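You operate a simulated robot arm through the tools that you are given. There is no shell and no other tool.

The job below is to be done with a simulated two-armed robot. You get a single attempt, and the scene is never put back.

## Task
Swap the white lantern's flat pack for the fuller one in the caddy and switch it to high.
Fine: knob to off before the packs move; the flat pack goes into the middle caddy well; the weaker pack stays.

It is judged by the outcome, as a careful person would: the job done as asked, and still so three seconds after it is handed in. It fails if anything else is knocked over, pushed out of place, dropped, spilled or broken.

## Robot
Two 7-joint arms with fingered hands on one trunk that stands fixed in place. Base frame: the origin is at the foot of the trunk, x ahead of it, y to its left, z up. Readings come in mm, degrees, newtons and seconds.
The left shoulder is at [30, 119, 1269], the right one opposite. With the tool pointing down near the work surface each hand reaches from about 380 to 780 mm from the base axis, measured 20 degrees to its own side. Payload 3.8 kg a hand.
Tool frame (each hand has its own): the origin (TCP) lies between the finger pads and is the grasp point; the fingertips stand 25 mm ahead of it; z points along the fingers, y is the line along which they close. Largest opening 88 mm; the body of the gripper starts 29 mm behind the TCP. The gripper is a hand of 4 fingers: y runs from the thumb to the fingers, the wrist lies at [-13, -106, -174] in the tool frame, and closing takes about 1.5 s.
Orientation is that of the tool frame in the base frame, as a unit quaternion [x, y, z, w]. With the fingers straight down and the wrist toward the robot, the tool's x, y and z point along [0, 1, 0], [1, 0, 0] and [0, 0, -1] of the base frame.

## Interface
- The arms move only by the tool play_rows. It takes "left_plan", "right_plan" or both (then of equal length, played together; a hand with none holds still); each is a list of rows, each a list of 6 numbers: the shift along the base's x, y, z in mm, then the turn, a rotation vector about the base's x, y, z in degrees. In form: [[dx, dy, dz, ax, ay, az], ...]. A call has 1 to 20 rows; each row is the pose to reach, as a shift and turn from the pose commanded when the call began. "left_hand" and "right_hand" are, for a hand that has rows, the closure in counts, from 0 (fully open) to 255 (shut), set as the call begins (left out, the last holds). A row lasts 0.2 s, in which the tool goes at most 50 mm and 8.6 degrees; a call with a longer step from one row to the next is refused whole, and so is a gripper value outside its range. Where a pose cannot be reached the arm comes as near as it can. A force on the tool above 40 N (or 10 N above the force at the start of the call, whichever is more), or a blocked arm, ends the call early, and 0.2 s more pass. Each finger travels about 153 mm/s and halts on what it meets, pressing with about 22 N; the grip force reading is that of the motor and also rises with nothing between the fingers. The clock runs only during rows and for 0.2 s after the last one: add rows that repeat a pose to give the fingers time. The reply holds the time, the measured pose of the TCP, the force on the tool along the base axes, the opening and the grip force, in the units named above and with some noise, with the torque about the TCP (base axes, N m) and any sound that the robot's microphone picked up.
- Cameras (640 x 400 px; columns grow to the right, rows downward): "scene" is now at [68.6, 16.2, 1842.3]; the picture's right is [0.02, -1.00, 0.00], its down [-0.64, -0.01, -0.77] and it looks along [0.77, 0.01, -0.64] (base axes); focal length 313 px, centre (320, 200). "left" rides on the left gripper at [-64, -83, -98] in its tool frame; the picture's right is [-0.62, -0.37, 0.69], its down [0.71, -0.63, 0.30] and it looks along [0.32, 0.68, 0.65] (tool axes); focal length 265 px, centre (320, 200). "right" rides on the right gripper at [64, -83, -98] in its tool frame; the picture's right is [-0.62, 0.37, -0.69], its down [-0.71, -0.63, 0.30] and it looks along [-0.32, 0.68, 0.65] (tool axes); focal length 265 px, centre (320, 200). There is no depth. A picture from a camera that has moved, and an enlarged one, comes with that camera's place and axes in the base frame and with its lens. The place of the scene camera against the robot may be out by one fixed shift of up to 25 mm in any direction.
- capture(camera): a new picture of that camera. No time passes.
- lift_body(by): slides the trunk up (or, below 0, down) by that many mm; the arms and the scene camera ride with it, the base frame stays. It gives what a move gives, with no picture.
- set_grasp(shape, hand): the hand has 4 fingers and takes this shape, open, in about a second: jaw (thumb against the fingers, like two jaws); tri (thumb and two fingers); tip (a fingertip pinch); poke (one finger out to press); point (the index stretched); flat (the hand flat); cup (the hand cupped); fist (a fist). The gripper value then closes the fingers along that shape, each until it touches; the sizes above hold for jaw. It gives what a move gives, with no picture.
- turn_head(pan, tilt): turns the head with the scene camera to pan (to the left, within 120 degrees either way) and tilt (down, from -29 to 69), counted from straight ahead of the robot. It gives what a move gives.
- zoom(camera, box): a new picture of the part [left, top, right, bottom] of that camera's present view, enlarged. No time passes.
- job_done(): hands the job in; it is judged then, once.

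Nothing tells you positions but the pictures and the camera data. Unless the task says otherwise, let go and move clear before handing in.

The tools are called after "Request:" by a JSON object that holds its "api" and its "payload". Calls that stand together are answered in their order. play_rows: Moves the arms, as the interface text tells. Its arguments: {"type":"object","properties":{"left_plan":{"type":"array"},"left_hand":{"type":"number"},"right_plan":{"type":"array"},"right_hand":{"type":"number"}},"required":[]} The other tools are called the same way: lift_body (by) slides the trunk up or down; set_grasp (shape, hand) gives the hand a shape; turn_head (pan, tilt) turns the head that bears the scene camera; capture (camera) takes a picture; zoom (camera, box) takes an enlarged picture of a part of a camera's view; job_done () hands the job in.

At the start:

```text
time: 0.0
left_tcp_pos: [481.7, 274.0, 1482.2]
left_tool_rot: [0.707, 0.707, 0.001, 0.0]
left_contact_force: [0.2, -0.5, -0.2]
left_wrist_torque: [0.02, 0.01, 0.02]
left_width: 87.7
left_grasp_force: 0.0
left_shape: jaw
right_tcp_pos: [473.8, -143.0, 1405.7]
right_tool_rot: [0.707, 0.707, -0.001, -0.001]
right_contact_force: [-1.2, 0.5, -0.3]
right_wrist_torque: [-0.04, -0.01, -0.01]
right_width: 87.3
right_grasp_force: 0.0
right_shape: jaw
trunk travel left (down, up): [-425.0, 165.0]
head pan, tilt: [0.9, 39.8]
```

scene: 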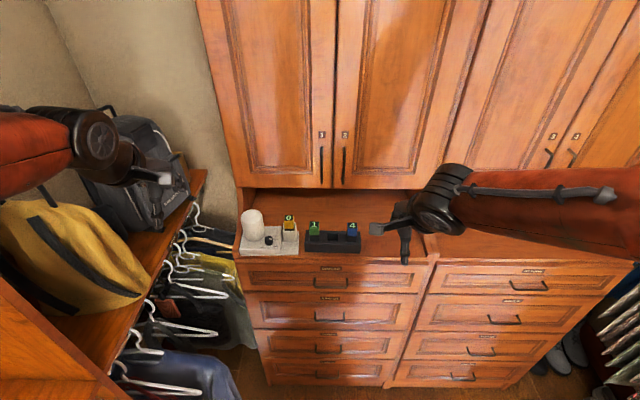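
right: 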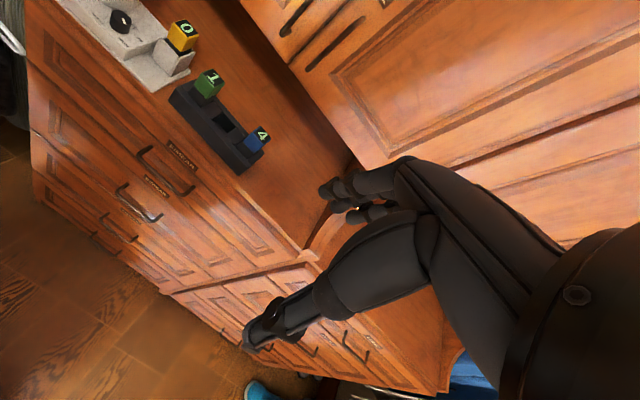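
left: 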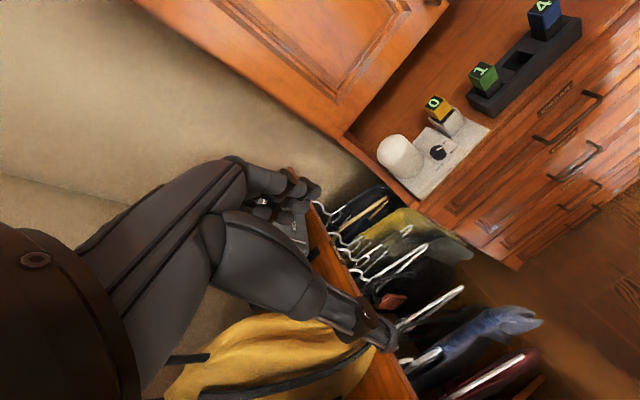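

I see a white lantern base with a knob and a yellow pack marked 0, and beside it a dark caddy holding a green pack (1), an empty middle well and a blue pack (4). I'll zoom in to get details before moving.

Request:
{"api": "zoom", "payload": {"camera": "scene", "box": [220, 195, 380, 295]}}

Request:
{"api": "zoom", "payload": {"camera": "left", "box": [360, 0, 600, 210]}}

Request:
{"api": "zoom", "payload": {"camera": "right", "box": [40, 0, 300, 180]}}

```text
4.00 times, centred on (300, 245) of scene
camera zoom: at [68.6, 16.2, 1842.3], right [0.02, -1.0, 0.0], down [-0.64, -0.01, -0.77], along [0.77, 0.01, -0.64], focal length 1250 px, centre (400, 20)
```

zoom: 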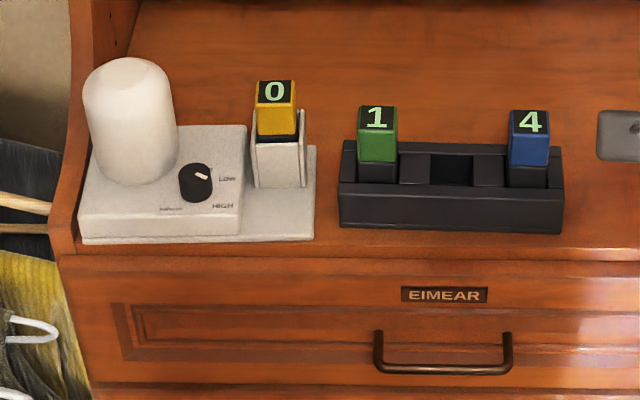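

```text
1.90 times, centred on (480, 105) of left
camera zoom: at [398.7, 210.2, 1580.7], right [-0.37, -0.62, -0.69], down [-0.63, 0.71, -0.3], along [0.68, 0.32, -0.65], focal length 506 px, centre (15, 381)
```

zoom: 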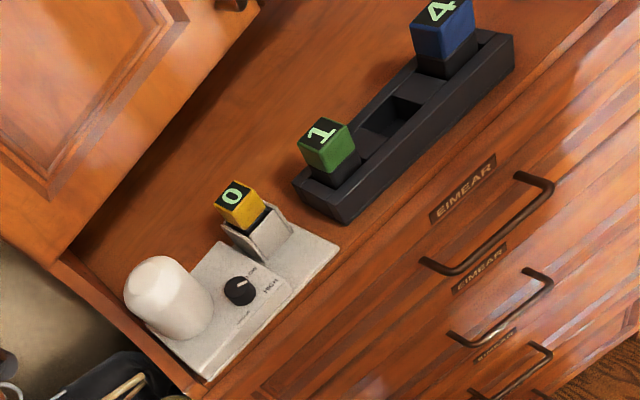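

```text
2.22 times, centred on (170, 90) of right
camera zoom: at [390.3, -78.3, 1504.4], right [0.37, -0.62, 0.69], down [-0.63, -0.71, -0.3], along [0.68, -0.32, -0.65], focal length 590 px, centre (653, 444)
```

zoom: 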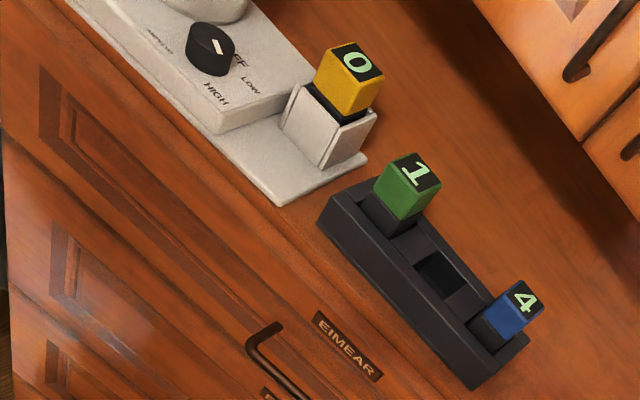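

The packs' tops sit near z≈1168: pack 0 near (770,108), pack 1 near (738,31), pack 4 near (741,-84), and the knob near (719,169,1121). I'll bring the left hand nearer, still high, for a closer look.

Request:
{"api": "play_rows", "payload": {"left_plan": [[24, -15, -30, 0, 0, 0], [48, -30, -60, 0, 0, 0], [72, -45, -90, 0, 0, 0], [96, -60, -120, 0, 0, 0], [118, -74, -150, 0, 0, 0], [118, -74, -150, 0, 0, 0]]}}

Request:
{"api": "zoom", "payload": {"camera": "left", "box": [300, 50, 620, 250]}}

Request:
{"api": "capture", "payload": {"camera": "left"}}

Request:
{"api": "zoom", "payload": {"camera": "scene", "box": [230, 200, 310, 250]}}

```text
time: 1.4
left_tcp_pos: [602.2, 194.5, 1332.0]
left_tool_rot: [0.707, 0.707, 0.001, 0.001]
left_contact_force: [-0.7, -0.2, -0.1]
left_wrist_torque: [-0.02, 0.01, -0.02]
left_width: 87.6
left_grasp_force: 0.1
left_shape: jaw
right_tcp_pos: [472.4, -143.5, 1405.5]
right_tool_rot: [0.707, 0.707, 0.0, 0.0]
right_contact_force: [-1.0, 0.2, 0.0]
right_wrist_torque: [0.02, -0.02, 0.0]
right_width: 87.7
right_grasp_force: 0.2
right_shape: jaw
trunk travel left (down, up): [-425.0, 165.0]
head pan, tilt: [0.9, 39.8]
```

```text
2.00 times, centred on (460, 150) of left
camera zoom: at [517.9, 131.6, 1430.2], right [-0.37, -0.62, -0.69], down [-0.63, 0.71, -0.31], along [0.68, 0.32, -0.65], focal length 531 px, centre (40, 300)
```

zoom: 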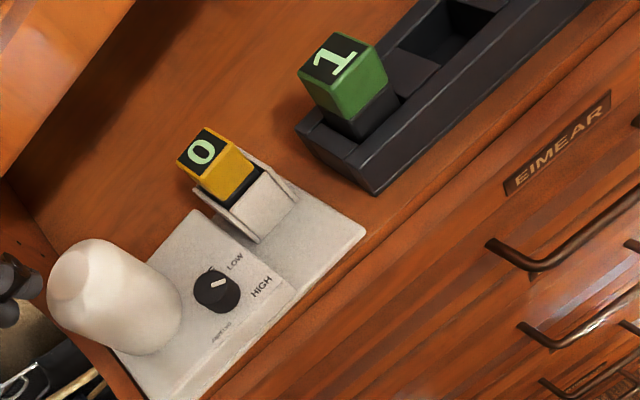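

```text
taken
camera left: at [517.9, 131.6, 1430.2], right [-0.37, -0.62, -0.69], down [-0.63, 0.71, -0.31], along [0.68, 0.32, -0.65], focal length 265 px, centre (320, 200)
```

left: 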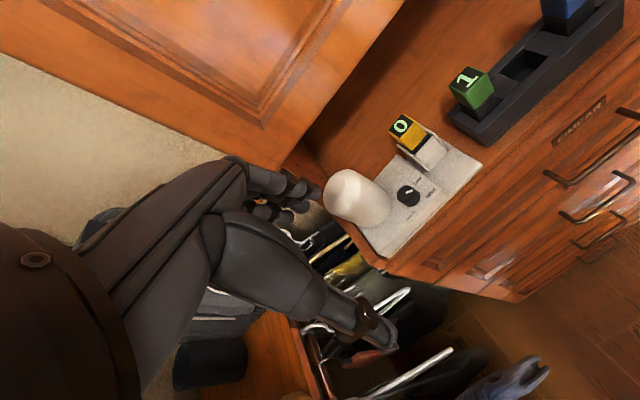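

```text
8.00 times, centred on (270, 225) of scene
camera zoom: at [67.4, 16.7, 1842.3], right [0.02, -1.0, 0.0], down [-0.64, -0.01, -0.77], along [0.77, 0.01, -0.64], focal length 2501 px, centre (720, 0)
```

zoom: 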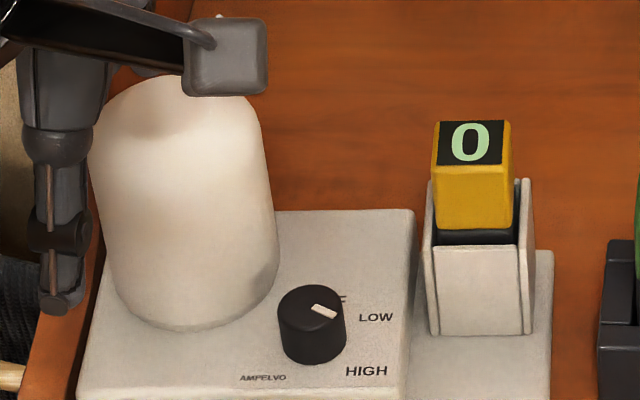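

The knob has a white pointer and labels OFF, LOW and HIGH. I need a sharper view to read where it points.

Request:
{"api": "zoom", "payload": {"camera": "left", "box": [380, 165, 460, 215]}}

Request:
{"api": "zoom", "payload": {"camera": "right", "box": [90, 0, 170, 50]}}

Request:
{"api": "zoom", "payload": {"camera": "scene", "box": [257, 230, 281, 245]}}

```text
8.00 times, centred on (420, 190) of left
camera zoom: at [517.9, 131.6, 1430.2], right [-0.37, -0.62, -0.69], down [-0.63, 0.71, -0.31], along [0.68, 0.32, -0.65], focal length 2123 px, centre (-480, 280)
```

zoom: 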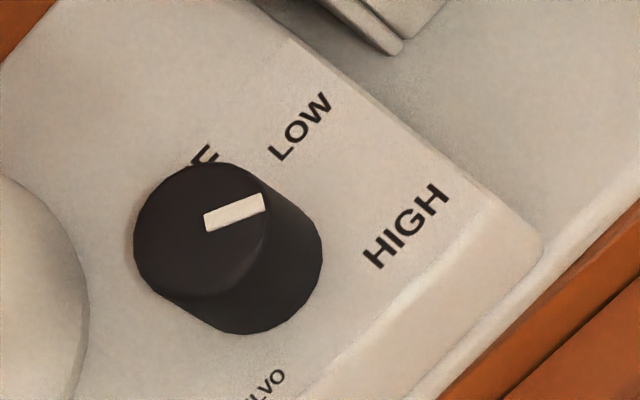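

```text
8.00 times, centred on (130, 25) of right
camera zoom: at [389.3, -77.9, 1504.8], right [0.37, -0.62, 0.69], down [-0.63, -0.71, -0.3], along [0.68, -0.32, -0.65], focal length 2123 px, centre (1840, 1600)
```

zoom: 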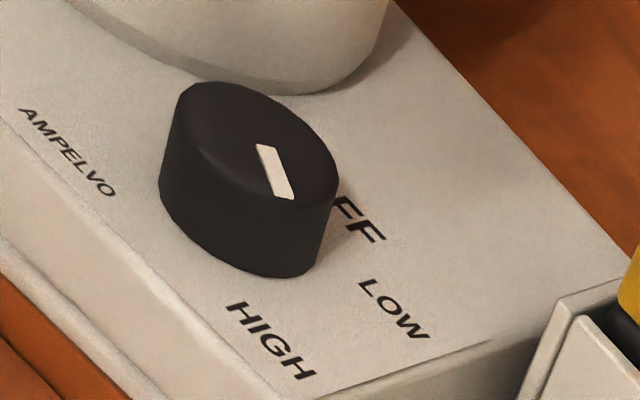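

```text
16.00 times, centred on (269, 238) of scene
camera zoom: at [67.4, 16.7, 1842.3], right [0.02, -1.0, 0.0], down [-0.64, -0.01, -0.77], along [0.77, 0.01, -0.64], focal length 5001 px, centre (1136, -400)
```

zoom: 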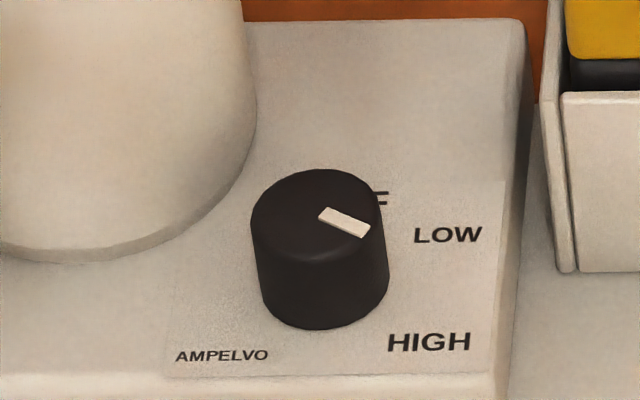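

The knob currently points to HIGH, so it must go about 100° counter-clockwise (seen from above) to OFF. I'll try the fingertip-pinch shape on the left hand and look at it.

Request:
{"api": "set_grasp", "payload": {"shape": "tip", "hand": "left"}}

Request:
{"api": "capture", "payload": {"camera": "left"}}

Request:
{"api": "capture", "payload": {"camera": "scene"}}

Request:
{"api": "zoom", "payload": {"camera": "scene", "box": [140, 150, 300, 250]}}

Request:
{"api": "capture", "payload": {"camera": "right"}}

```text
time: 2.3
left_tcp_pos: [602.7, 195.1, 1333.2]
left_tool_rot: [0.707, 0.707, 0.0, 0.0]
left_contact_force: [0.4, 0.4, 0.0]
left_wrist_torque: [-0.02, -0.02, 0.02]
left_width: 87.5
left_grasp_force: 0.0
left_shape: tip
right_tcp_pos: [474.2, -143.7, 1405.9]
right_tool_rot: [0.707, 0.707, 0.0, 0.001]
right_contact_force: [0.6, 0.5, -0.1]
right_wrist_torque: [-0.02, 0.03, 0.0]
right_width: 87.8
right_grasp_force: 0.0
right_shape: jaw
trunk travel left (down, up): [-425.0, 165.0]
head pan, tilt: [0.9, 39.8]
```

```text
taken
camera left: at [518.9, 131.2, 1430.0], right [-0.37, -0.62, -0.69], down [-0.63, 0.71, -0.3], along [0.68, 0.32, -0.65], focal length 265 px, centre (320, 200)
```

left: 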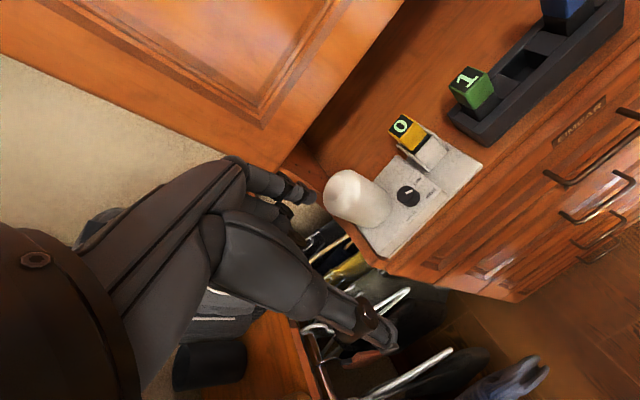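

```text
taken
camera scene: at [69.1, 16.0, 1842.3], right [0.02, -1.0, 0.0], down [-0.64, -0.01, -0.77], along [0.77, 0.01, -0.64], focal length 313 px, centre (320, 200)
```

scene: 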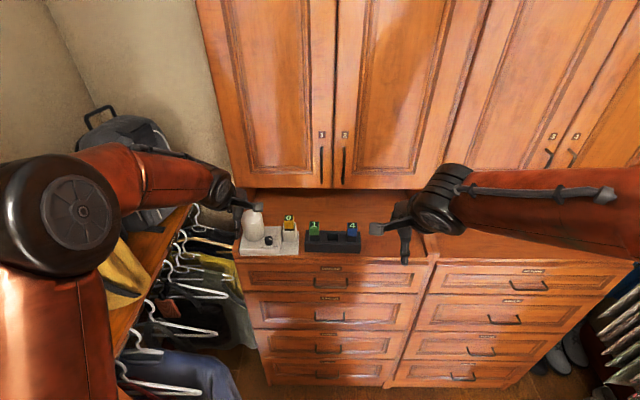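

```text
4.00 times, centred on (220, 200) of scene
camera zoom: at [69.1, 16.0, 1842.3], right [0.02, -1.0, 0.0], down [-0.64, -0.01, -0.77], along [0.77, 0.01, -0.64], focal length 1250 px, centre (720, 200)
```

zoom: 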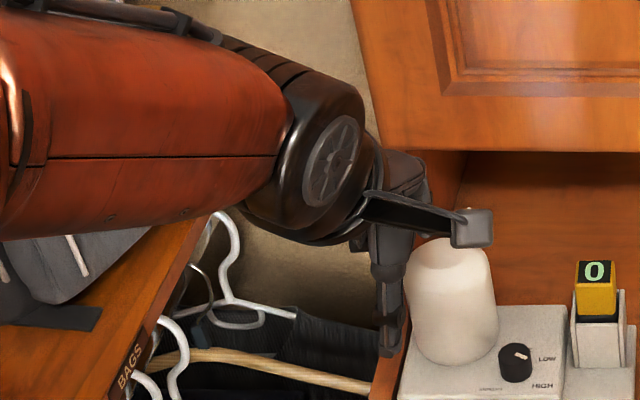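

```text
taken
camera right: at [390.7, -78.5, 1504.3], right [0.37, -0.62, 0.69], down [-0.63, -0.71, -0.3], along [0.68, -0.32, -0.65], focal length 265 px, centre (320, 200)
```

right: 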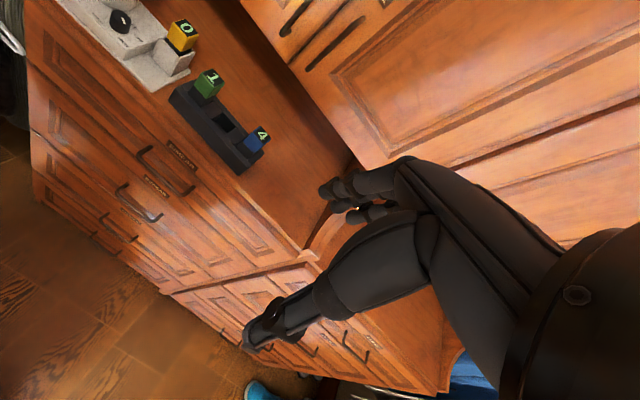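

Request:
{"api": "zoom", "payload": {"camera": "scene", "box": [205, 180, 285, 250]}}

Request:
{"api": "zoom", "payload": {"camera": "left", "box": [180, 130, 440, 370]}}

```text
5.71 times, centred on (245, 215) of scene
camera zoom: at [69.1, 16.0, 1842.3], right [0.02, -1.0, 0.0], down [-0.64, -0.01, -0.77], along [0.77, 0.01, -0.64], focal length 1786 px, centre (749, 114)
```

zoom: 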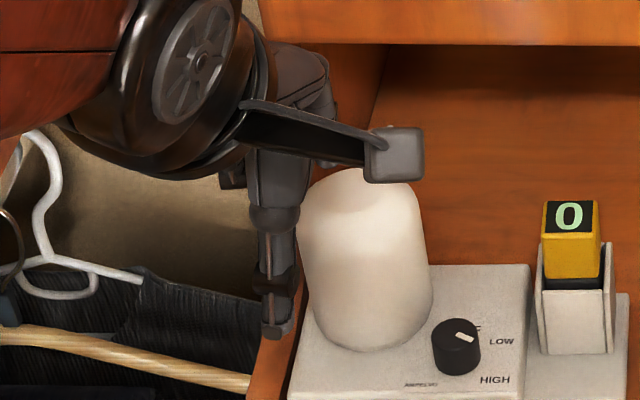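

```text
1.67 times, centred on (310, 250) of left
camera zoom: at [518.9, 131.2, 1430.0], right [-0.37, -0.62, -0.69], down [-0.63, 0.71, -0.3], along [0.68, 0.32, -0.65], focal length 442 px, centre (337, 117)
```

zoom: 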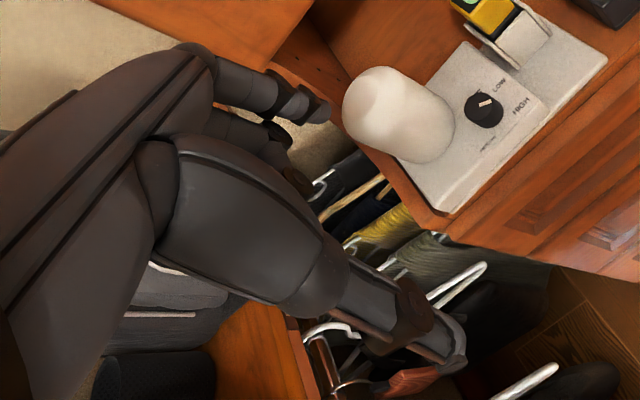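

The knob top is at about (718,169,1127), and the globe stands to its left-back. I'll hover the left hand above the knob, yawed about -37° so the fingers pass between the globe and the pack bay, then look again.

Request:
{"api": "play_rows", "payload": {"left_plan": [[20, -4, -10, 0, 0, -7.4], [45, -10, -25, 0, 0, -14.8], [70, -16, -40, 0, 0, -22.2], [95, -21, -60, 0, 0, -29.6], [116, -26, -80, 0, 0, -37], [116, -26, -80, 0, 0, -37], [116, -26, -80, 0, 0, -37]], "left_hand": 110}}

Request:
{"api": "capture", "payload": {"camera": "left"}}

Request:
{"api": "capture", "payload": {"camera": "scene"}}

Request:
{"api": "zoom", "payload": {"camera": "scene", "box": [205, 180, 305, 260]}}

Request:
{"api": "zoom", "payload": {"camera": "right", "box": [60, 0, 220, 100]}}

```text
time: 3.9
left_tcp_pos: [715.3, 175.2, 1251.9]
left_tool_rot: [0.895, 0.446, 0.0, 0.0]
left_contact_force: [-0.1, 0.1, 0.2]
left_wrist_torque: [-0.01, -0.03, 0.04]
left_width: 50.4
left_grasp_force: 0.0
left_shape: tip
right_tcp_pos: [474.0, -143.0, 1405.4]
right_tool_rot: [0.707, 0.707, 0.0, 0.0]
right_contact_force: [0.4, -1.0, 0.2]
right_wrist_torque: [0.01, -0.01, 0.01]
right_width: 87.5
right_grasp_force: 0.1
right_shape: jaw
trunk travel left (down, up): [-425.0, 165.0]
head pan, tilt: [0.9, 39.8]
```

```text
taken
camera left: at [610.3, 175.3, 1350.9], right [-0.67, -0.27, -0.69], down [-0.07, 0.95, -0.3], along [0.74, -0.15, -0.65], focal length 265 px, centre (320, 200)
```

left: 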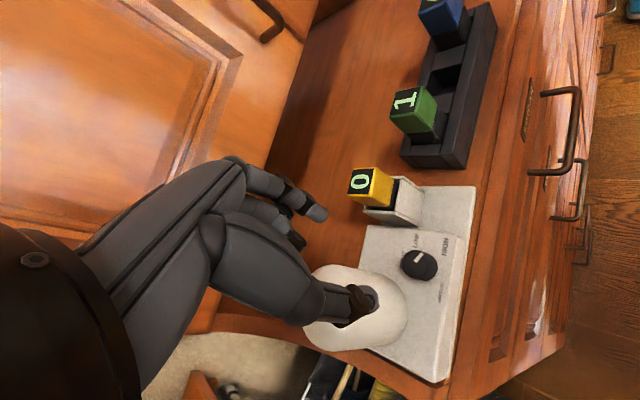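

```text
taken
camera scene: at [68.9, 16.5, 1842.3], right [0.02, -1.0, 0.0], down [-0.64, -0.01, -0.77], along [0.77, 0.01, -0.64], focal length 313 px, centre (320, 200)
```

scene: 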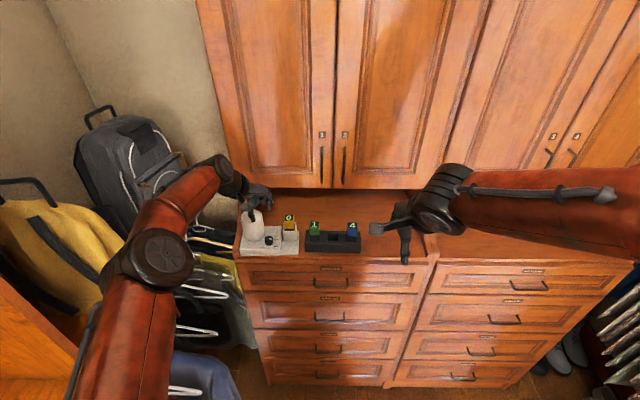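

```text
5.00 times, centred on (255, 220) of scene
camera zoom: at [68.9, 16.5, 1842.3], right [0.02, -1.0, 0.0], down [-0.64, -0.01, -0.77], along [0.77, 0.01, -0.64], focal length 1563 px, centre (645, 100)
```

zoom: 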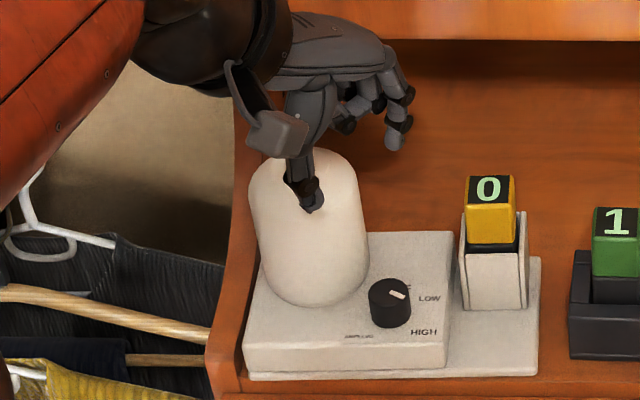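

```text
4.00 times, centred on (140, 50) of right
camera zoom: at [390.5, -78.0, 1504.4], right [0.37, -0.62, 0.69], down [-0.63, -0.71, -0.3], along [0.68, -0.32, -0.65], focal length 1062 px, centre (1040, 800)
```

zoom: 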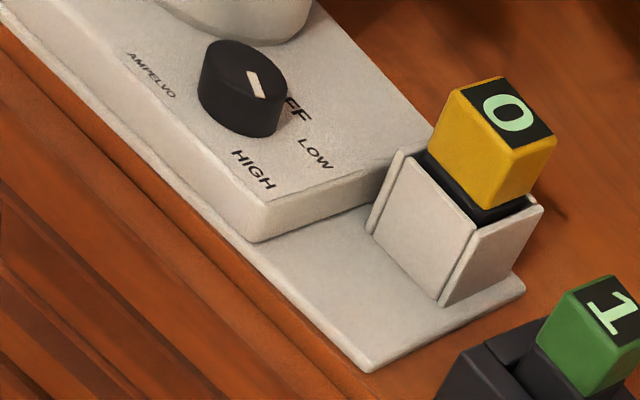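

Request:
{"api": "zoom", "payload": {"camera": "left", "box": [380, 220, 476, 280]}}

Request:
{"api": "zoom", "payload": {"camera": "left", "box": [270, 150, 510, 380]}}

```text
6.67 times, centred on (428, 250) of left
camera zoom: at [610.3, 175.3, 1350.9], right [-0.67, -0.27, -0.69], down [-0.07, 0.95, -0.3], along [0.74, -0.15, -0.65], focal length 1769 px, centre (-400, -133)
```

zoom: 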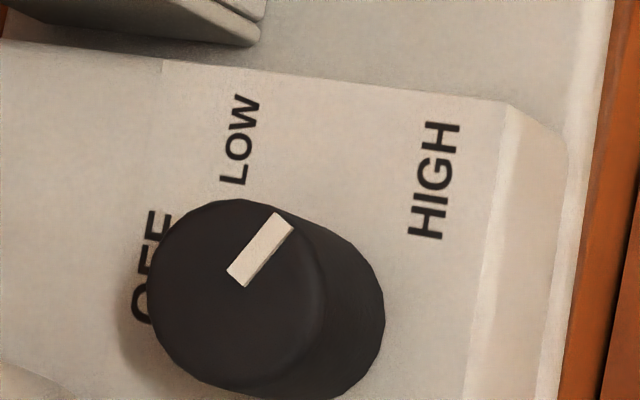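

```text
1.74 times, centred on (390, 265) of left
camera zoom: at [610.3, 175.3, 1350.9], right [-0.67, -0.27, -0.69], down [-0.07, 0.95, -0.3], along [0.74, -0.15, -0.65], focal length 462 px, centre (198, 87)
```

zoom: 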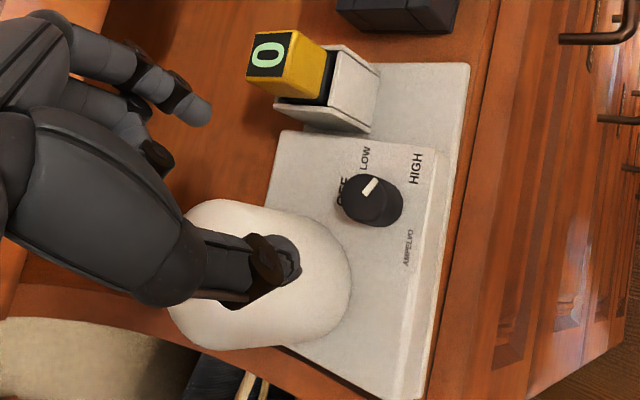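

Labels are OFF straight back (≈90°), LOW ≈30° and HIGH ≈-30°, and the pointer is at ≈-31°. I'll turn the right hand as a second viewpoint to check the left hand's folded fingers against the globe.

Request:
{"api": "play_rows", "payload": {"right_plan": [[0, 0, 0, 0, 0, 8.5], [0, 0, 0, 0, 0, 17], [0, 0, 0, 0, 0, 25.5], [0, 0, 0, 0, 0, 34], [0, 0, 0, 0, 0, 42.5], [0, 0, 0, 0, 0, 51], [0, 0, 0, 0, 0, 58], [0, 0, 0, 0, 0, 58]]}}

Request:
{"api": "capture", "payload": {"camera": "right"}}

```text
time: 5.7
left_tcp_pos: [717.0, 175.1, 1253.0]
left_tool_rot: [0.895, 0.446, -0.001, 0.0]
left_contact_force: [0.3, -0.8, 0.0]
left_wrist_torque: [-0.03, 0.02, -0.02]
left_width: 50.3
left_grasp_force: 0.0
left_shape: tip
right_tcp_pos: [473.7, -143.2, 1406.3]
right_tool_rot: [0.276, 0.961, -0.001, 0.0]
right_contact_force: [-0.2, 0.3, -0.8]
right_wrist_torque: [0.03, 0.04, -0.02]
right_width: 87.5
right_grasp_force: 0.1
right_shape: jaw
trunk travel left (down, up): [-425.0, 165.0]
head pan, tilt: [0.9, 39.8]
```

```text
taken
camera right: at [374.2, -179.8, 1504.7], right [0.72, -0.02, 0.69], down [0.27, -0.91, -0.3], along [0.64, 0.41, -0.65], focal length 265 px, centre (320, 200)
```

right: 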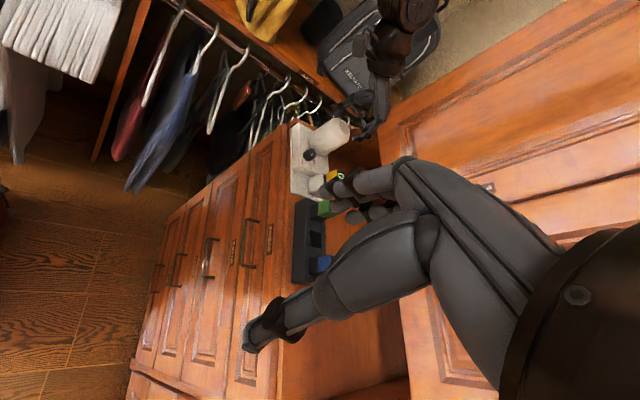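

Request:
{"api": "zoom", "payload": {"camera": "right", "box": [270, 60, 430, 200]}}

```text
2.86 times, centred on (350, 130) of right
camera zoom: at [374.2, -179.8, 1504.7], right [0.72, -0.02, 0.69], down [0.27, -0.91, -0.3], along [0.64, 0.41, -0.65], focal length 758 px, centre (234, 400)
```

zoom: 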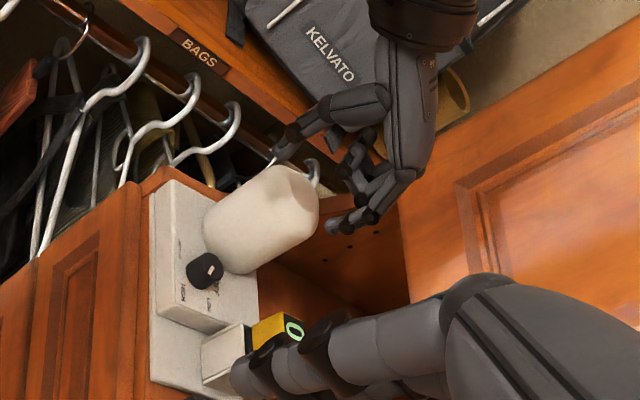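

The left hand's folded fingers would hit the globe if it came straight down, so I'll tilt it 45° about its closing axis. That way it approaches the knob from the front-right, with the folded fingers raised.

Request:
{"api": "play_rows", "payload": {"left_plan": [[0, 0, 0, 6.0, -4.5, 0], [0, 0, 0, 12.0, -9.0, 0], [0, 0, 0, 18.0, -13.5, 0], [0, 0, 0, 24.0, -18.0, 0], [0, 0, 0, 30.0, -22.6, 0], [0, 0, 0, 36.0, -27.1, 0], [0, 0, 0, 36.0, -27.1, 0]]}}

Request:
{"api": "capture", "payload": {"camera": "left"}}

Request:
{"api": "capture", "payload": {"camera": "scene"}}

Request:
{"api": "zoom", "payload": {"camera": "scene", "box": [205, 180, 305, 260]}}

Request:
{"api": "zoom", "payload": {"camera": "right", "box": [270, 60, 430, 200]}}

```text
time: 7.3
left_tcp_pos: [716.0, 175.6, 1253.4]
left_tool_rot: [0.826, 0.413, 0.343, -0.171]
left_contact_force: [-0.1, -0.5, 0.2]
left_wrist_torque: [-0.03, -0.03, 0.02]
left_width: 50.6
left_grasp_force: 0.1
left_shape: tip
right_tcp_pos: [473.5, -142.1, 1406.7]
right_tool_rot: [0.275, 0.961, 0.0, 0.0]
right_contact_force: [-0.1, 0.6, 0.9]
right_wrist_torque: [0.01, 0.0, 0.01]
right_width: 87.5
right_grasp_force: 0.1
right_shape: jaw
trunk travel left (down, up): [-425.0, 165.0]
head pan, tilt: [0.9, 39.8]
```

```text
taken
camera left: at [580.7, 134.6, 1276.5], right [-0.26, 0.26, -0.93], down [-0.07, 0.95, 0.29], along [0.96, 0.14, -0.23], focal length 265 px, centre (320, 200)
```

left: 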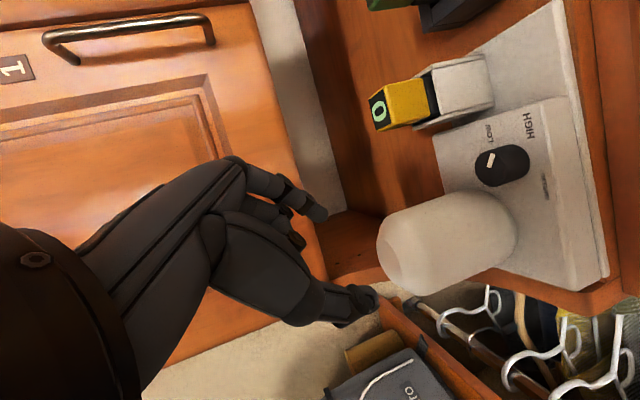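

```text
taken
camera scene: at [68.7, 17.5, 1842.3], right [0.02, -1.0, 0.0], down [-0.64, -0.01, -0.77], along [0.77, 0.01, -0.64], focal length 313 px, centre (320, 200)
```

scene: 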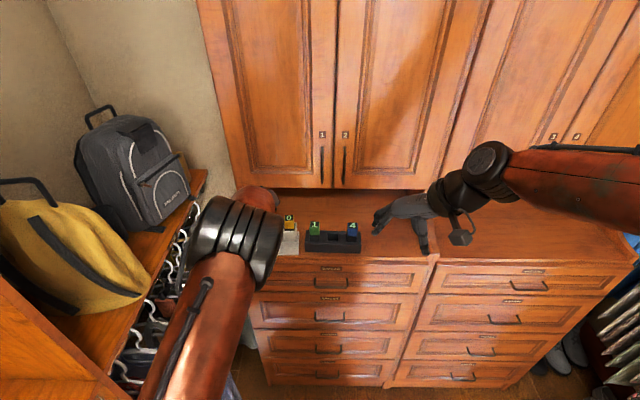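

```text
5.00 times, centred on (255, 220) of scene
camera zoom: at [68.7, 17.5, 1842.3], right [0.02, -1.0, 0.0], down [-0.64, -0.01, -0.77], along [0.77, 0.01, -0.64], focal length 1563 px, centre (645, 100)
```

zoom: 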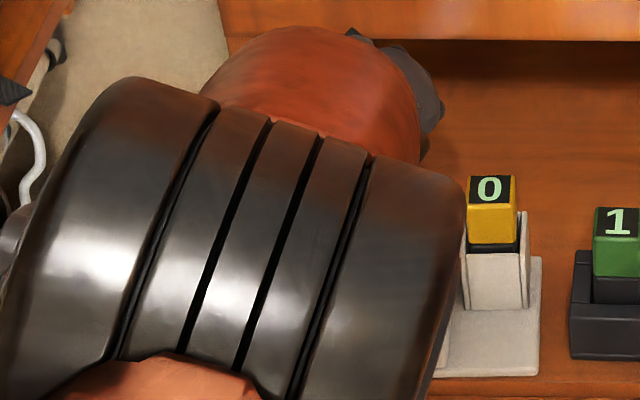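

```text
2.86 times, centred on (350, 130) of right
camera zoom: at [374.2, -178.5, 1504.8], right [0.72, -0.02, 0.69], down [0.27, -0.91, -0.3], along [0.64, 0.41, -0.65], focal length 758 px, centre (234, 400)
```

zoom: 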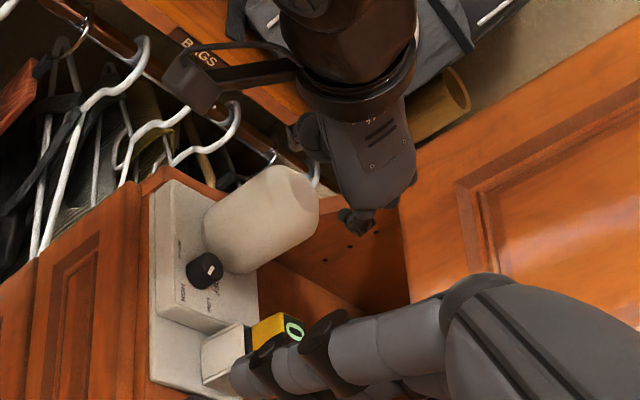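

The tilted pose was reached, and I can see the knob clearly in the left camera. Next I'll back off to a standoff along the approach line and check the alignment.

Request:
{"api": "play_rows", "payload": {"left_plan": [[-12, -20, -20, 0, 0, 0], [-25, -40, -42, 0, 0, 0], [-37.5, -59.7, -65.8, 0, 0, 0], [-37.5, -59.7, -65.8, 0, 0, 0], [-37.5, -59.7, -65.8, 0, 0, 0]]}}

Request:
{"api": "capture", "payload": {"camera": "left"}}

Request:
{"api": "zoom", "payload": {"camera": "right", "box": [270, 60, 430, 200]}}

```text
time: 8.5
left_tcp_pos: [681.7, 113.8, 1186.5]
left_tool_rot: [0.826, 0.412, 0.343, -0.172]
left_contact_force: [-0.1, 0.5, 0.0]
left_wrist_torque: [0.0, 0.02, -0.02]
left_width: 50.5
left_grasp_force: 0.0
left_shape: tip
right_tcp_pos: [473.6, -144.4, 1405.8]
right_tool_rot: [0.276, 0.961, 0.0, 0.0]
right_contact_force: [-0.6, 0.5, 0.4]
right_wrist_torque: [-0.04, 0.0, -0.02]
right_width: 87.7
right_grasp_force: 0.1
right_shape: jaw
trunk travel left (down, up): [-425.0, 165.0]
head pan, tilt: [0.9, 39.8]
```

```text
taken
camera left: at [545.0, 72.0, 1209.5], right [-0.26, 0.26, -0.93], down [-0.07, 0.95, 0.29], along [0.96, 0.14, -0.23], focal length 265 px, centre (320, 200)
```

left: 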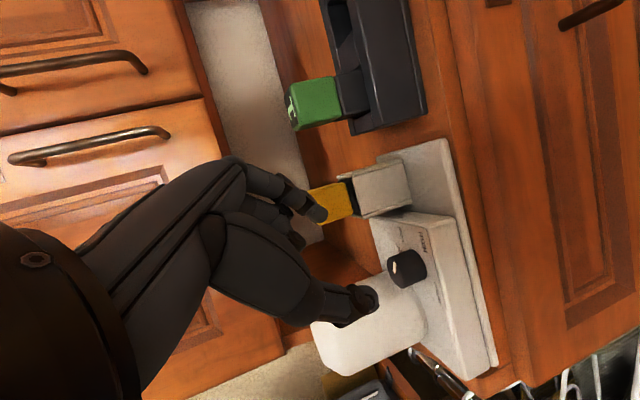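

```text
2.86 times, centred on (350, 130) of right
camera zoom: at [374.2, -179.6, 1504.6], right [0.72, -0.02, 0.69], down [0.27, -0.91, -0.3], along [0.64, 0.41, -0.65], focal length 758 px, centre (234, 400)
```

zoom: 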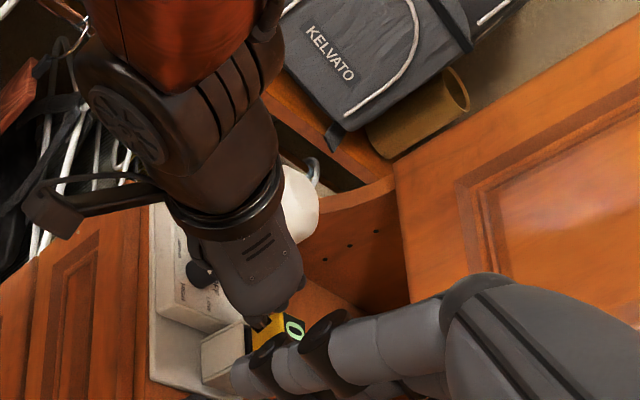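

Request:
{"api": "play_rows", "payload": {"left_plan": [[6, 9, -11, 0, 0, 0], [12, 19, -22, 0, 0, 0], [18.6, 28.2, -33.4, 0, 0, 0], [18.6, 28.2, -33.4, 0, 0, 0], [18.6, 28.2, -33.4, 0, 0, 0]]}}

Request:
{"api": "zoom", "payload": {"camera": "left", "box": [260, 140, 500, 370]}}

```text
time: 9.7
left_tcp_pos: [696.7, 140.5, 1153.9]
left_tool_rot: [0.826, 0.412, 0.343, -0.171]
left_contact_force: [-0.7, -1.0, 0.4]
left_wrist_torque: [0.0, 0.02, 0.02]
left_width: 50.6
left_grasp_force: 0.1
left_shape: tip
right_tcp_pos: [473.2, -144.4, 1406.5]
right_tool_rot: [0.275, 0.961, 0.0, 0.0]
right_contact_force: [-0.2, 0.1, -0.5]
right_wrist_torque: [0.04, -0.01, 0.01]
right_width: 87.5
right_grasp_force: 0.1
right_shape: jaw
trunk travel left (down, up): [-425.0, 165.0]
head pan, tilt: [0.9, 39.8]
```

```text
1.74 times, centred on (380, 255) of left
camera zoom: at [561.8, 100.7, 1177.4], right [-0.26, 0.26, -0.93], down [-0.07, 0.95, 0.29], along [0.96, 0.14, -0.23], focal length 462 px, centre (216, 104)
```

zoom: 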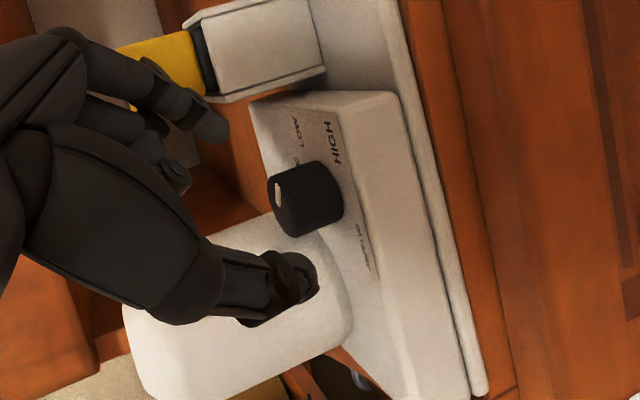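

The knob lies between the fingertips and is slightly closer to the index. I'll advance with a small sideways correction.

Request:
{"api": "play_rows", "payload": {"left_plan": [[6, 6, -7, 0, 0, 0], [12, 12, -14, 0, 0, 0], [17, 18, -20, 0, 0, 0], [17, 18, -20, 0, 0, 0], [17, 18, -20, 0, 0, 0]]}}

Request:
{"api": "zoom", "payload": {"camera": "left", "box": [260, 140, 500, 370]}}

```text
time: 10.9
left_tcp_pos: [713.6, 161.0, 1135.7]
left_tool_rot: [0.827, 0.411, 0.343, -0.171]
left_contact_force: [0.6, 0.8, -0.5]
left_wrist_torque: [-0.02, 0.02, 0.0]
left_width: 50.5
left_grasp_force: 0.0
left_shape: tip
right_tcp_pos: [472.0, -144.2, 1407.0]
right_tool_rot: [0.275, 0.961, 0.0, 0.0]
right_contact_force: [-0.1, 0.2, 0.3]
right_wrist_torque: [0.02, -0.02, 0.0]
right_width: 87.5
right_grasp_force: 0.0
right_shape: jaw
trunk travel left (down, up): [-425.0, 165.0]
head pan, tilt: [0.9, 39.8]
```

```text
1.74 times, centred on (380, 255) of left
camera zoom: at [577.9, 119.3, 1158.2], right [-0.26, 0.26, -0.93], down [-0.07, 0.95, 0.29], along [0.96, 0.14, -0.23], focal length 462 px, centre (216, 104)
```

zoom: 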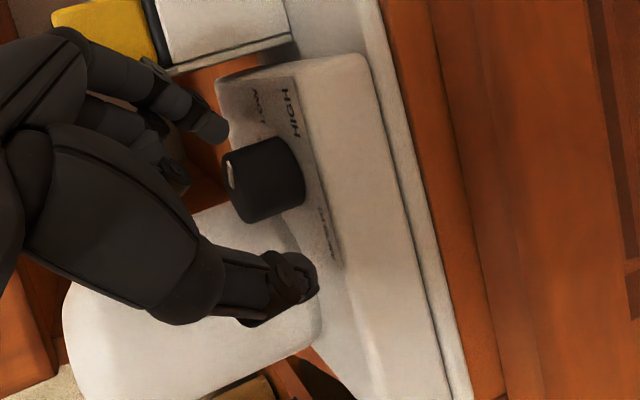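

Request:
{"api": "play_rows", "payload": {"left_plan": [[-0.5, -1, -2.5, 0, 0, 0], [-1, -2, -5, 0, 0, 0], [-1, -2, -5, 0, 0, 0], [-1, -2, -5, 0, 0, 0]]}}

Request:
{"api": "zoom", "payload": {"camera": "left", "box": [290, 170, 430, 310]}}

```text
time: 11.9
left_tcp_pos: [712.3, 156.4, 1128.7]
left_tool_rot: [0.826, 0.412, 0.343, -0.171]
left_contact_force: [-0.3, 0.1, 0.7]
left_wrist_torque: [-0.02, 0.01, -0.04]
left_width: 50.4
left_grasp_force: 0.0
left_shape: tip
right_tcp_pos: [472.7, -145.1, 1405.1]
right_tool_rot: [0.276, 0.961, 0.0, -0.001]
right_contact_force: [-0.6, -0.1, 0.4]
right_wrist_torque: [-0.02, 0.03, 0.02]
right_width: 87.8
right_grasp_force: 0.1
right_shape: jaw
trunk travel left (down, up): [-425.0, 165.0]
head pan, tilt: [0.9, 39.8]
```

```text
2.86 times, centred on (360, 240) of left
camera zoom: at [577.1, 116.4, 1152.4], right [-0.26, 0.26, -0.93], down [-0.07, 0.95, 0.29], along [0.96, 0.14, -0.23], focal length 758 px, centre (206, 86)
```

zoom: 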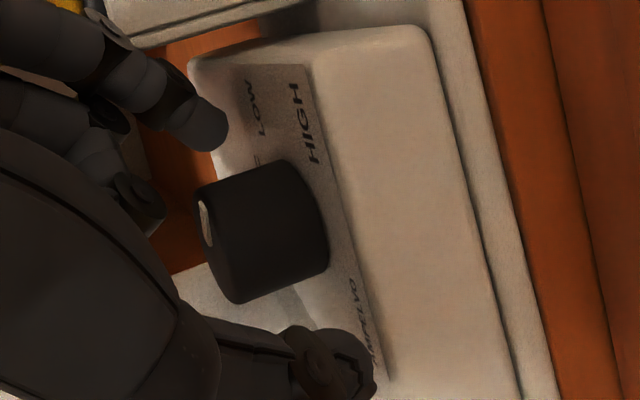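

The knob is nearly centred between the pads at mid-height. I'll make a 1.5 mm correction and close the pinch gently.

Request:
{"api": "play_rows", "payload": {"left_plan": [[-1.2, 1, 0, 0, 0, 0], [-1.2, 1, 0, 0, 0, 0]]}}

Request:
{"api": "play_rows", "payload": {"left_plan": [[0, 0, 0, 0, 0, 0], [0, 0, 0, 0, 0, 0], [0, 0, 0, 0, 0, 0], [0, 0, 0, 0, 0, 0], [0, 0, 0, 0, 0, 0], [0, 0, 0, 0, 0, 0]], "left_hand": 200}}

Request:
{"api": "zoom", "payload": {"camera": "left", "box": [290, 170, 430, 310]}}

```text
time: 12.5
left_tcp_pos: [712.6, 158.6, 1127.9]
left_tool_rot: [0.827, 0.412, 0.342, -0.17]
left_contact_force: [0.4, -0.3, 0.3]
left_wrist_torque: [0.0, 0.02, -0.03]
left_width: 50.4
left_grasp_force: 0.0
left_shape: tip
right_tcp_pos: [473.6, -145.1, 1406.0]
right_tool_rot: [0.276, 0.961, 0.001, -0.001]
right_contact_force: [0.1, -0.1, 0.2]
right_wrist_torque: [-0.01, -0.01, 0.02]
right_width: 87.7
right_grasp_force: 0.1
right_shape: jaw
trunk travel left (down, up): [-425.0, 165.0]
head pan, tilt: [0.9, 39.8]
```

```text
time: 13.9
left_tcp_pos: [712.7, 158.7, 1128.5]
left_tool_rot: [0.827, 0.412, 0.343, -0.172]
left_contact_force: [1.5, -0.9, -0.3]
left_wrist_torque: [-0.05, -0.07, -0.02]
left_width: 20.3
left_grasp_force: 0.0
left_shape: tip
right_tcp_pos: [473.5, -145.0, 1405.0]
right_tool_rot: [0.277, 0.961, -0.001, 0.0]
right_contact_force: [0.4, -1.2, 0.3]
right_wrist_torque: [0.0, -0.03, -0.03]
right_width: 87.6
right_grasp_force: 0.1
right_shape: jaw
trunk travel left (down, up): [-425.0, 165.0]
head pan, tilt: [0.9, 39.8]
```

```text
2.86 times, centred on (360, 240) of left
camera zoom: at [576.5, 117.4, 1152.1], right [-0.26, 0.26, -0.93], down [-0.07, 0.95, 0.29], along [0.96, 0.14, -0.23], focal length 758 px, centre (206, 86)
```

zoom: 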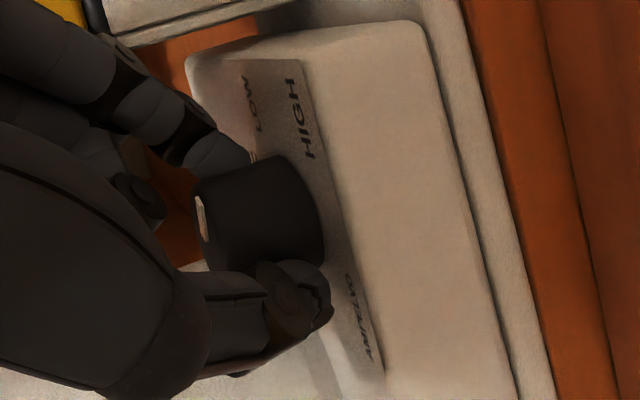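

Request:
{"api": "play_rows", "payload": {"left_plan": [[0, 0, 0, 0, 0, 0], [0, 0, 0, 0, 0, 0], [0, 0, 0, 0, 0, 0], [0, 0, 0, 0, 0, 0]], "left_hand": 235}}

Request:
{"api": "zoom", "payload": {"camera": "left", "box": [290, 170, 430, 310]}}

```text
time: 14.9
left_tcp_pos: [712.5, 158.9, 1127.9]
left_tool_rot: [0.827, 0.412, 0.342, -0.171]
left_contact_force: [1.0, 0.0, -0.1]
left_wrist_torque: [-0.03, -0.03, -0.04]
left_width: 18.8
left_grasp_force: 22.7
left_shape: tip
right_tcp_pos: [473.6, -143.8, 1405.3]
right_tool_rot: [0.276, 0.961, 0.001, 0.0]
right_contact_force: [-0.1, -0.2, 0.1]
right_wrist_torque: [-0.02, -0.02, 0.0]
right_width: 87.5
right_grasp_force: 0.0
right_shape: jaw
trunk travel left (down, up): [-425.0, 165.0]
head pan, tilt: [0.9, 39.8]
```

```text
2.86 times, centred on (360, 240) of left
camera zoom: at [576.4, 117.8, 1152.0], right [-0.26, 0.26, -0.93], down [-0.07, 0.95, 0.29], along [0.96, 0.14, -0.23], focal length 758 px, centre (206, 86)
```

zoom: 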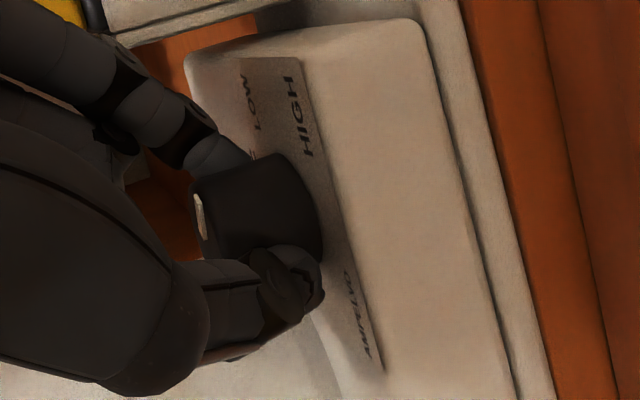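

The knob is gripped at about 22 N. I'll turn it counter-clockwise by 20° about its axis and check that it follows.

Request:
{"api": "play_rows", "payload": {"left_plan": [[0.99, -0.57, 0, 0, 0, 5], [2.02, -1.05, 0, 0, 0, 10], [3.09, -1.43, 0, 0, 0, 15], [4.18, -1.73, 0, 0, 0, 20], [4.18, -1.73, 0, 0, 0, 20]]}}

Request:
{"api": "zoom", "payload": {"camera": "left", "box": [260, 100, 500, 330]}}

Request:
{"api": "zoom", "payload": {"camera": "right", "box": [270, 60, 430, 200]}}

```text
time: 16.1
left_tcp_pos: [716.2, 156.9, 1128.1]
left_tool_rot: [0.742, 0.55, 0.309, -0.228]
left_contact_force: [-0.8, -3.8, 2.3]
left_wrist_torque: [0.0, -0.02, -0.04]
left_width: 19.1
left_grasp_force: 22.2
left_shape: tip
right_tcp_pos: [473.9, -145.3, 1406.5]
right_tool_rot: [0.276, 0.961, 0.0, -0.001]
right_contact_force: [-0.6, -0.1, -0.6]
right_wrist_torque: [-0.02, 0.0, 0.0]
right_width: 87.6
right_grasp_force: 0.0
right_shape: jaw
trunk travel left (down, up): [-425.0, 165.0]
head pan, tilt: [0.9, 39.8]
```

```text
1.74 times, centred on (380, 215) of left
camera zoom: at [603.0, 71.4, 1151.6], right [-0.34, 0.16, -0.93], down [-0.39, 0.87, 0.29], along [0.86, 0.46, -0.23], focal length 462 px, centre (216, 174)
```

zoom: 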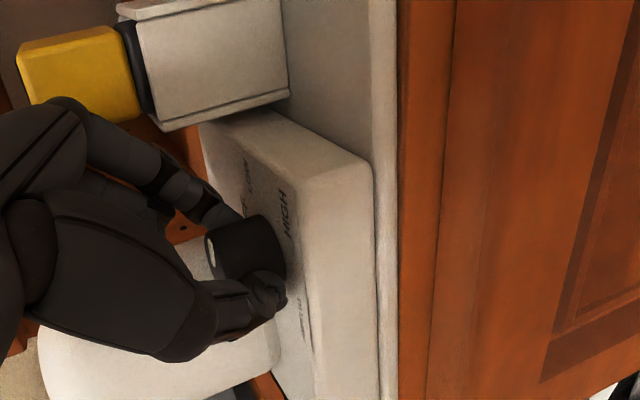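

```text
2.86 times, centred on (350, 130) of right
camera zoom: at [373.9, -180.5, 1504.6], right [0.72, -0.02, 0.69], down [0.27, -0.91, -0.3], along [0.64, 0.41, -0.65], focal length 758 px, centre (234, 400)
```

zoom: 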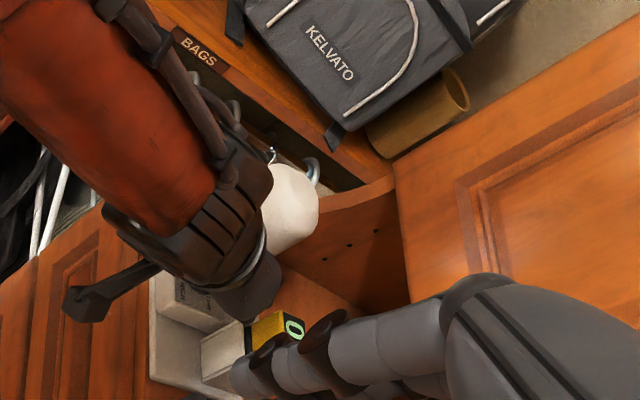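

Request:
{"api": "zoom", "payload": {"camera": "left", "box": [230, 100, 370, 220]}}

Request:
{"api": "zoom", "payload": {"camera": "right", "box": [315, 150, 375, 195]}}

Request:
{"api": "zoom", "payload": {"camera": "scene", "box": [220, 180, 320, 260]}}

```text
3.33 times, centred on (300, 160) of left
camera zoom: at [603.0, 71.4, 1151.6], right [-0.34, 0.16, -0.93], down [-0.39, 0.87, 0.29], along [0.86, 0.46, -0.23], focal length 885 px, centre (387, 333)
```

zoom: 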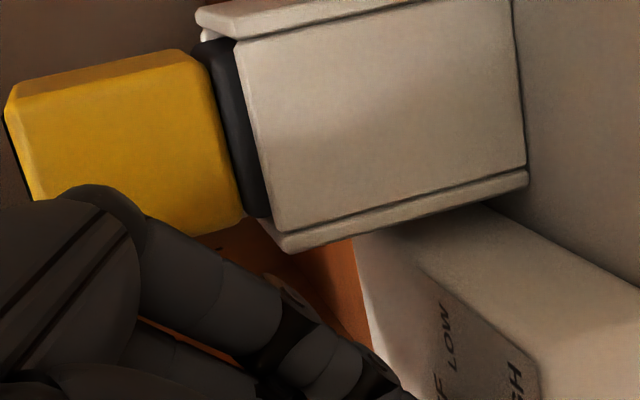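

```text
8.89 times, centred on (345, 172) of right
camera zoom: at [373.9, -180.5, 1504.6], right [0.72, -0.02, 0.69], down [0.27, -0.91, -0.3], along [0.64, 0.41, -0.65], focal length 2359 px, centre (98, 444)
```

zoom: 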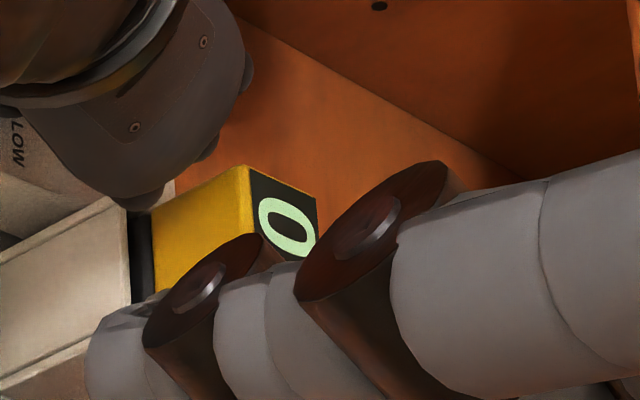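

```text
5.00 times, centred on (270, 220) of scene
camera zoom: at [68.4, 15.1, 1842.3], right [0.02, -1.0, 0.0], down [-0.64, -0.01, -0.77], along [0.77, 0.01, -0.64], focal length 1563 px, centre (570, 100)
```

zoom: 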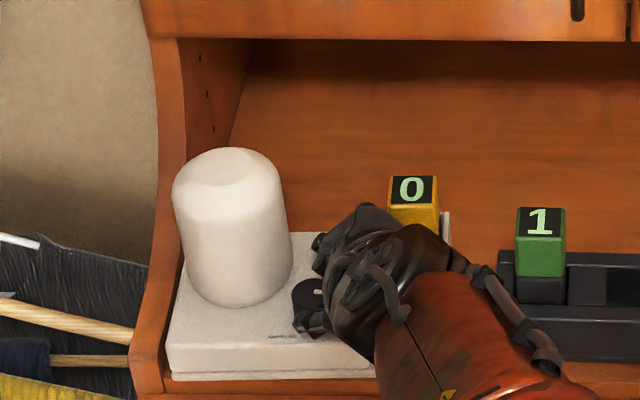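

The knob followed the hand by about 20°, but the index knuckle is now close to the yellow pack. I'll open just slightly, swing back to a lower yaw and re-grip there.

Request:
{"api": "play_rows", "payload": {"left_plan": [[0, 0, 0, 0, 0, 0], [0, 0, 0, 0, 0, 0], [0, 0, 0, 0, 0, 0]], "left_hand": 165}}

Request:
{"api": "zoom", "payload": {"camera": "left", "box": [260, 100, 500, 330]}}

Request:
{"api": "zoom", "payload": {"camera": "scene", "box": [245, 215, 301, 250]}}

```text
time: 16.9
left_tcp_pos: [715.7, 158.2, 1125.5]
left_tool_rot: [0.742, 0.549, 0.308, -0.229]
left_contact_force: [-0.9, -0.7, 0.2]
left_wrist_torque: [-0.01, -0.01, -0.01]
left_width: 31.0
left_grasp_force: 0.1
left_shape: tip
right_tcp_pos: [473.8, -143.9, 1405.9]
right_tool_rot: [0.276, 0.961, 0.0, 0.001]
right_contact_force: [0.5, 0.2, 0.6]
right_wrist_torque: [-0.02, -0.01, -0.01]
right_width: 87.6
right_grasp_force: 0.2
right_shape: jaw
trunk travel left (down, up): [-425.0, 165.0]
head pan, tilt: [0.9, 39.8]
```

```text
1.74 times, centred on (380, 215) of left
camera zoom: at [602.9, 72.8, 1151.0], right [-0.34, 0.16, -0.93], down [-0.39, 0.87, 0.29], along [0.86, 0.46, -0.23], focal length 462 px, centre (216, 174)
```

zoom: 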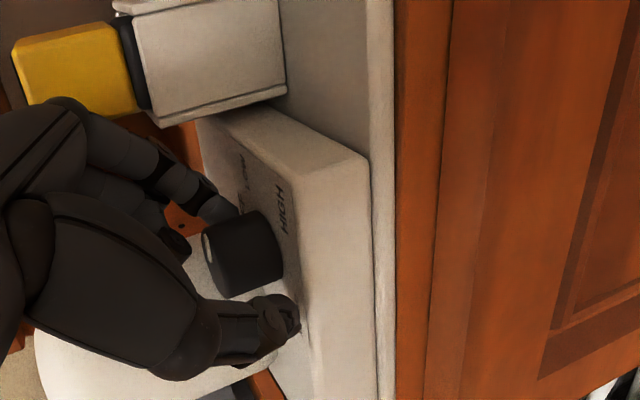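

```text
11.43 times, centred on (273, 232) of scene
camera zoom: at [68.7, 15.7, 1842.3], right [0.02, -1.0, 0.0], down [-0.64, -0.01, -0.77], along [0.77, 0.01, -0.64], focal length 3572 px, centre (857, -171)
```

zoom: 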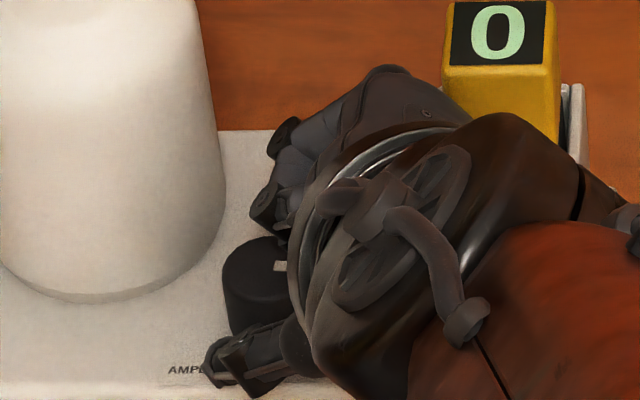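

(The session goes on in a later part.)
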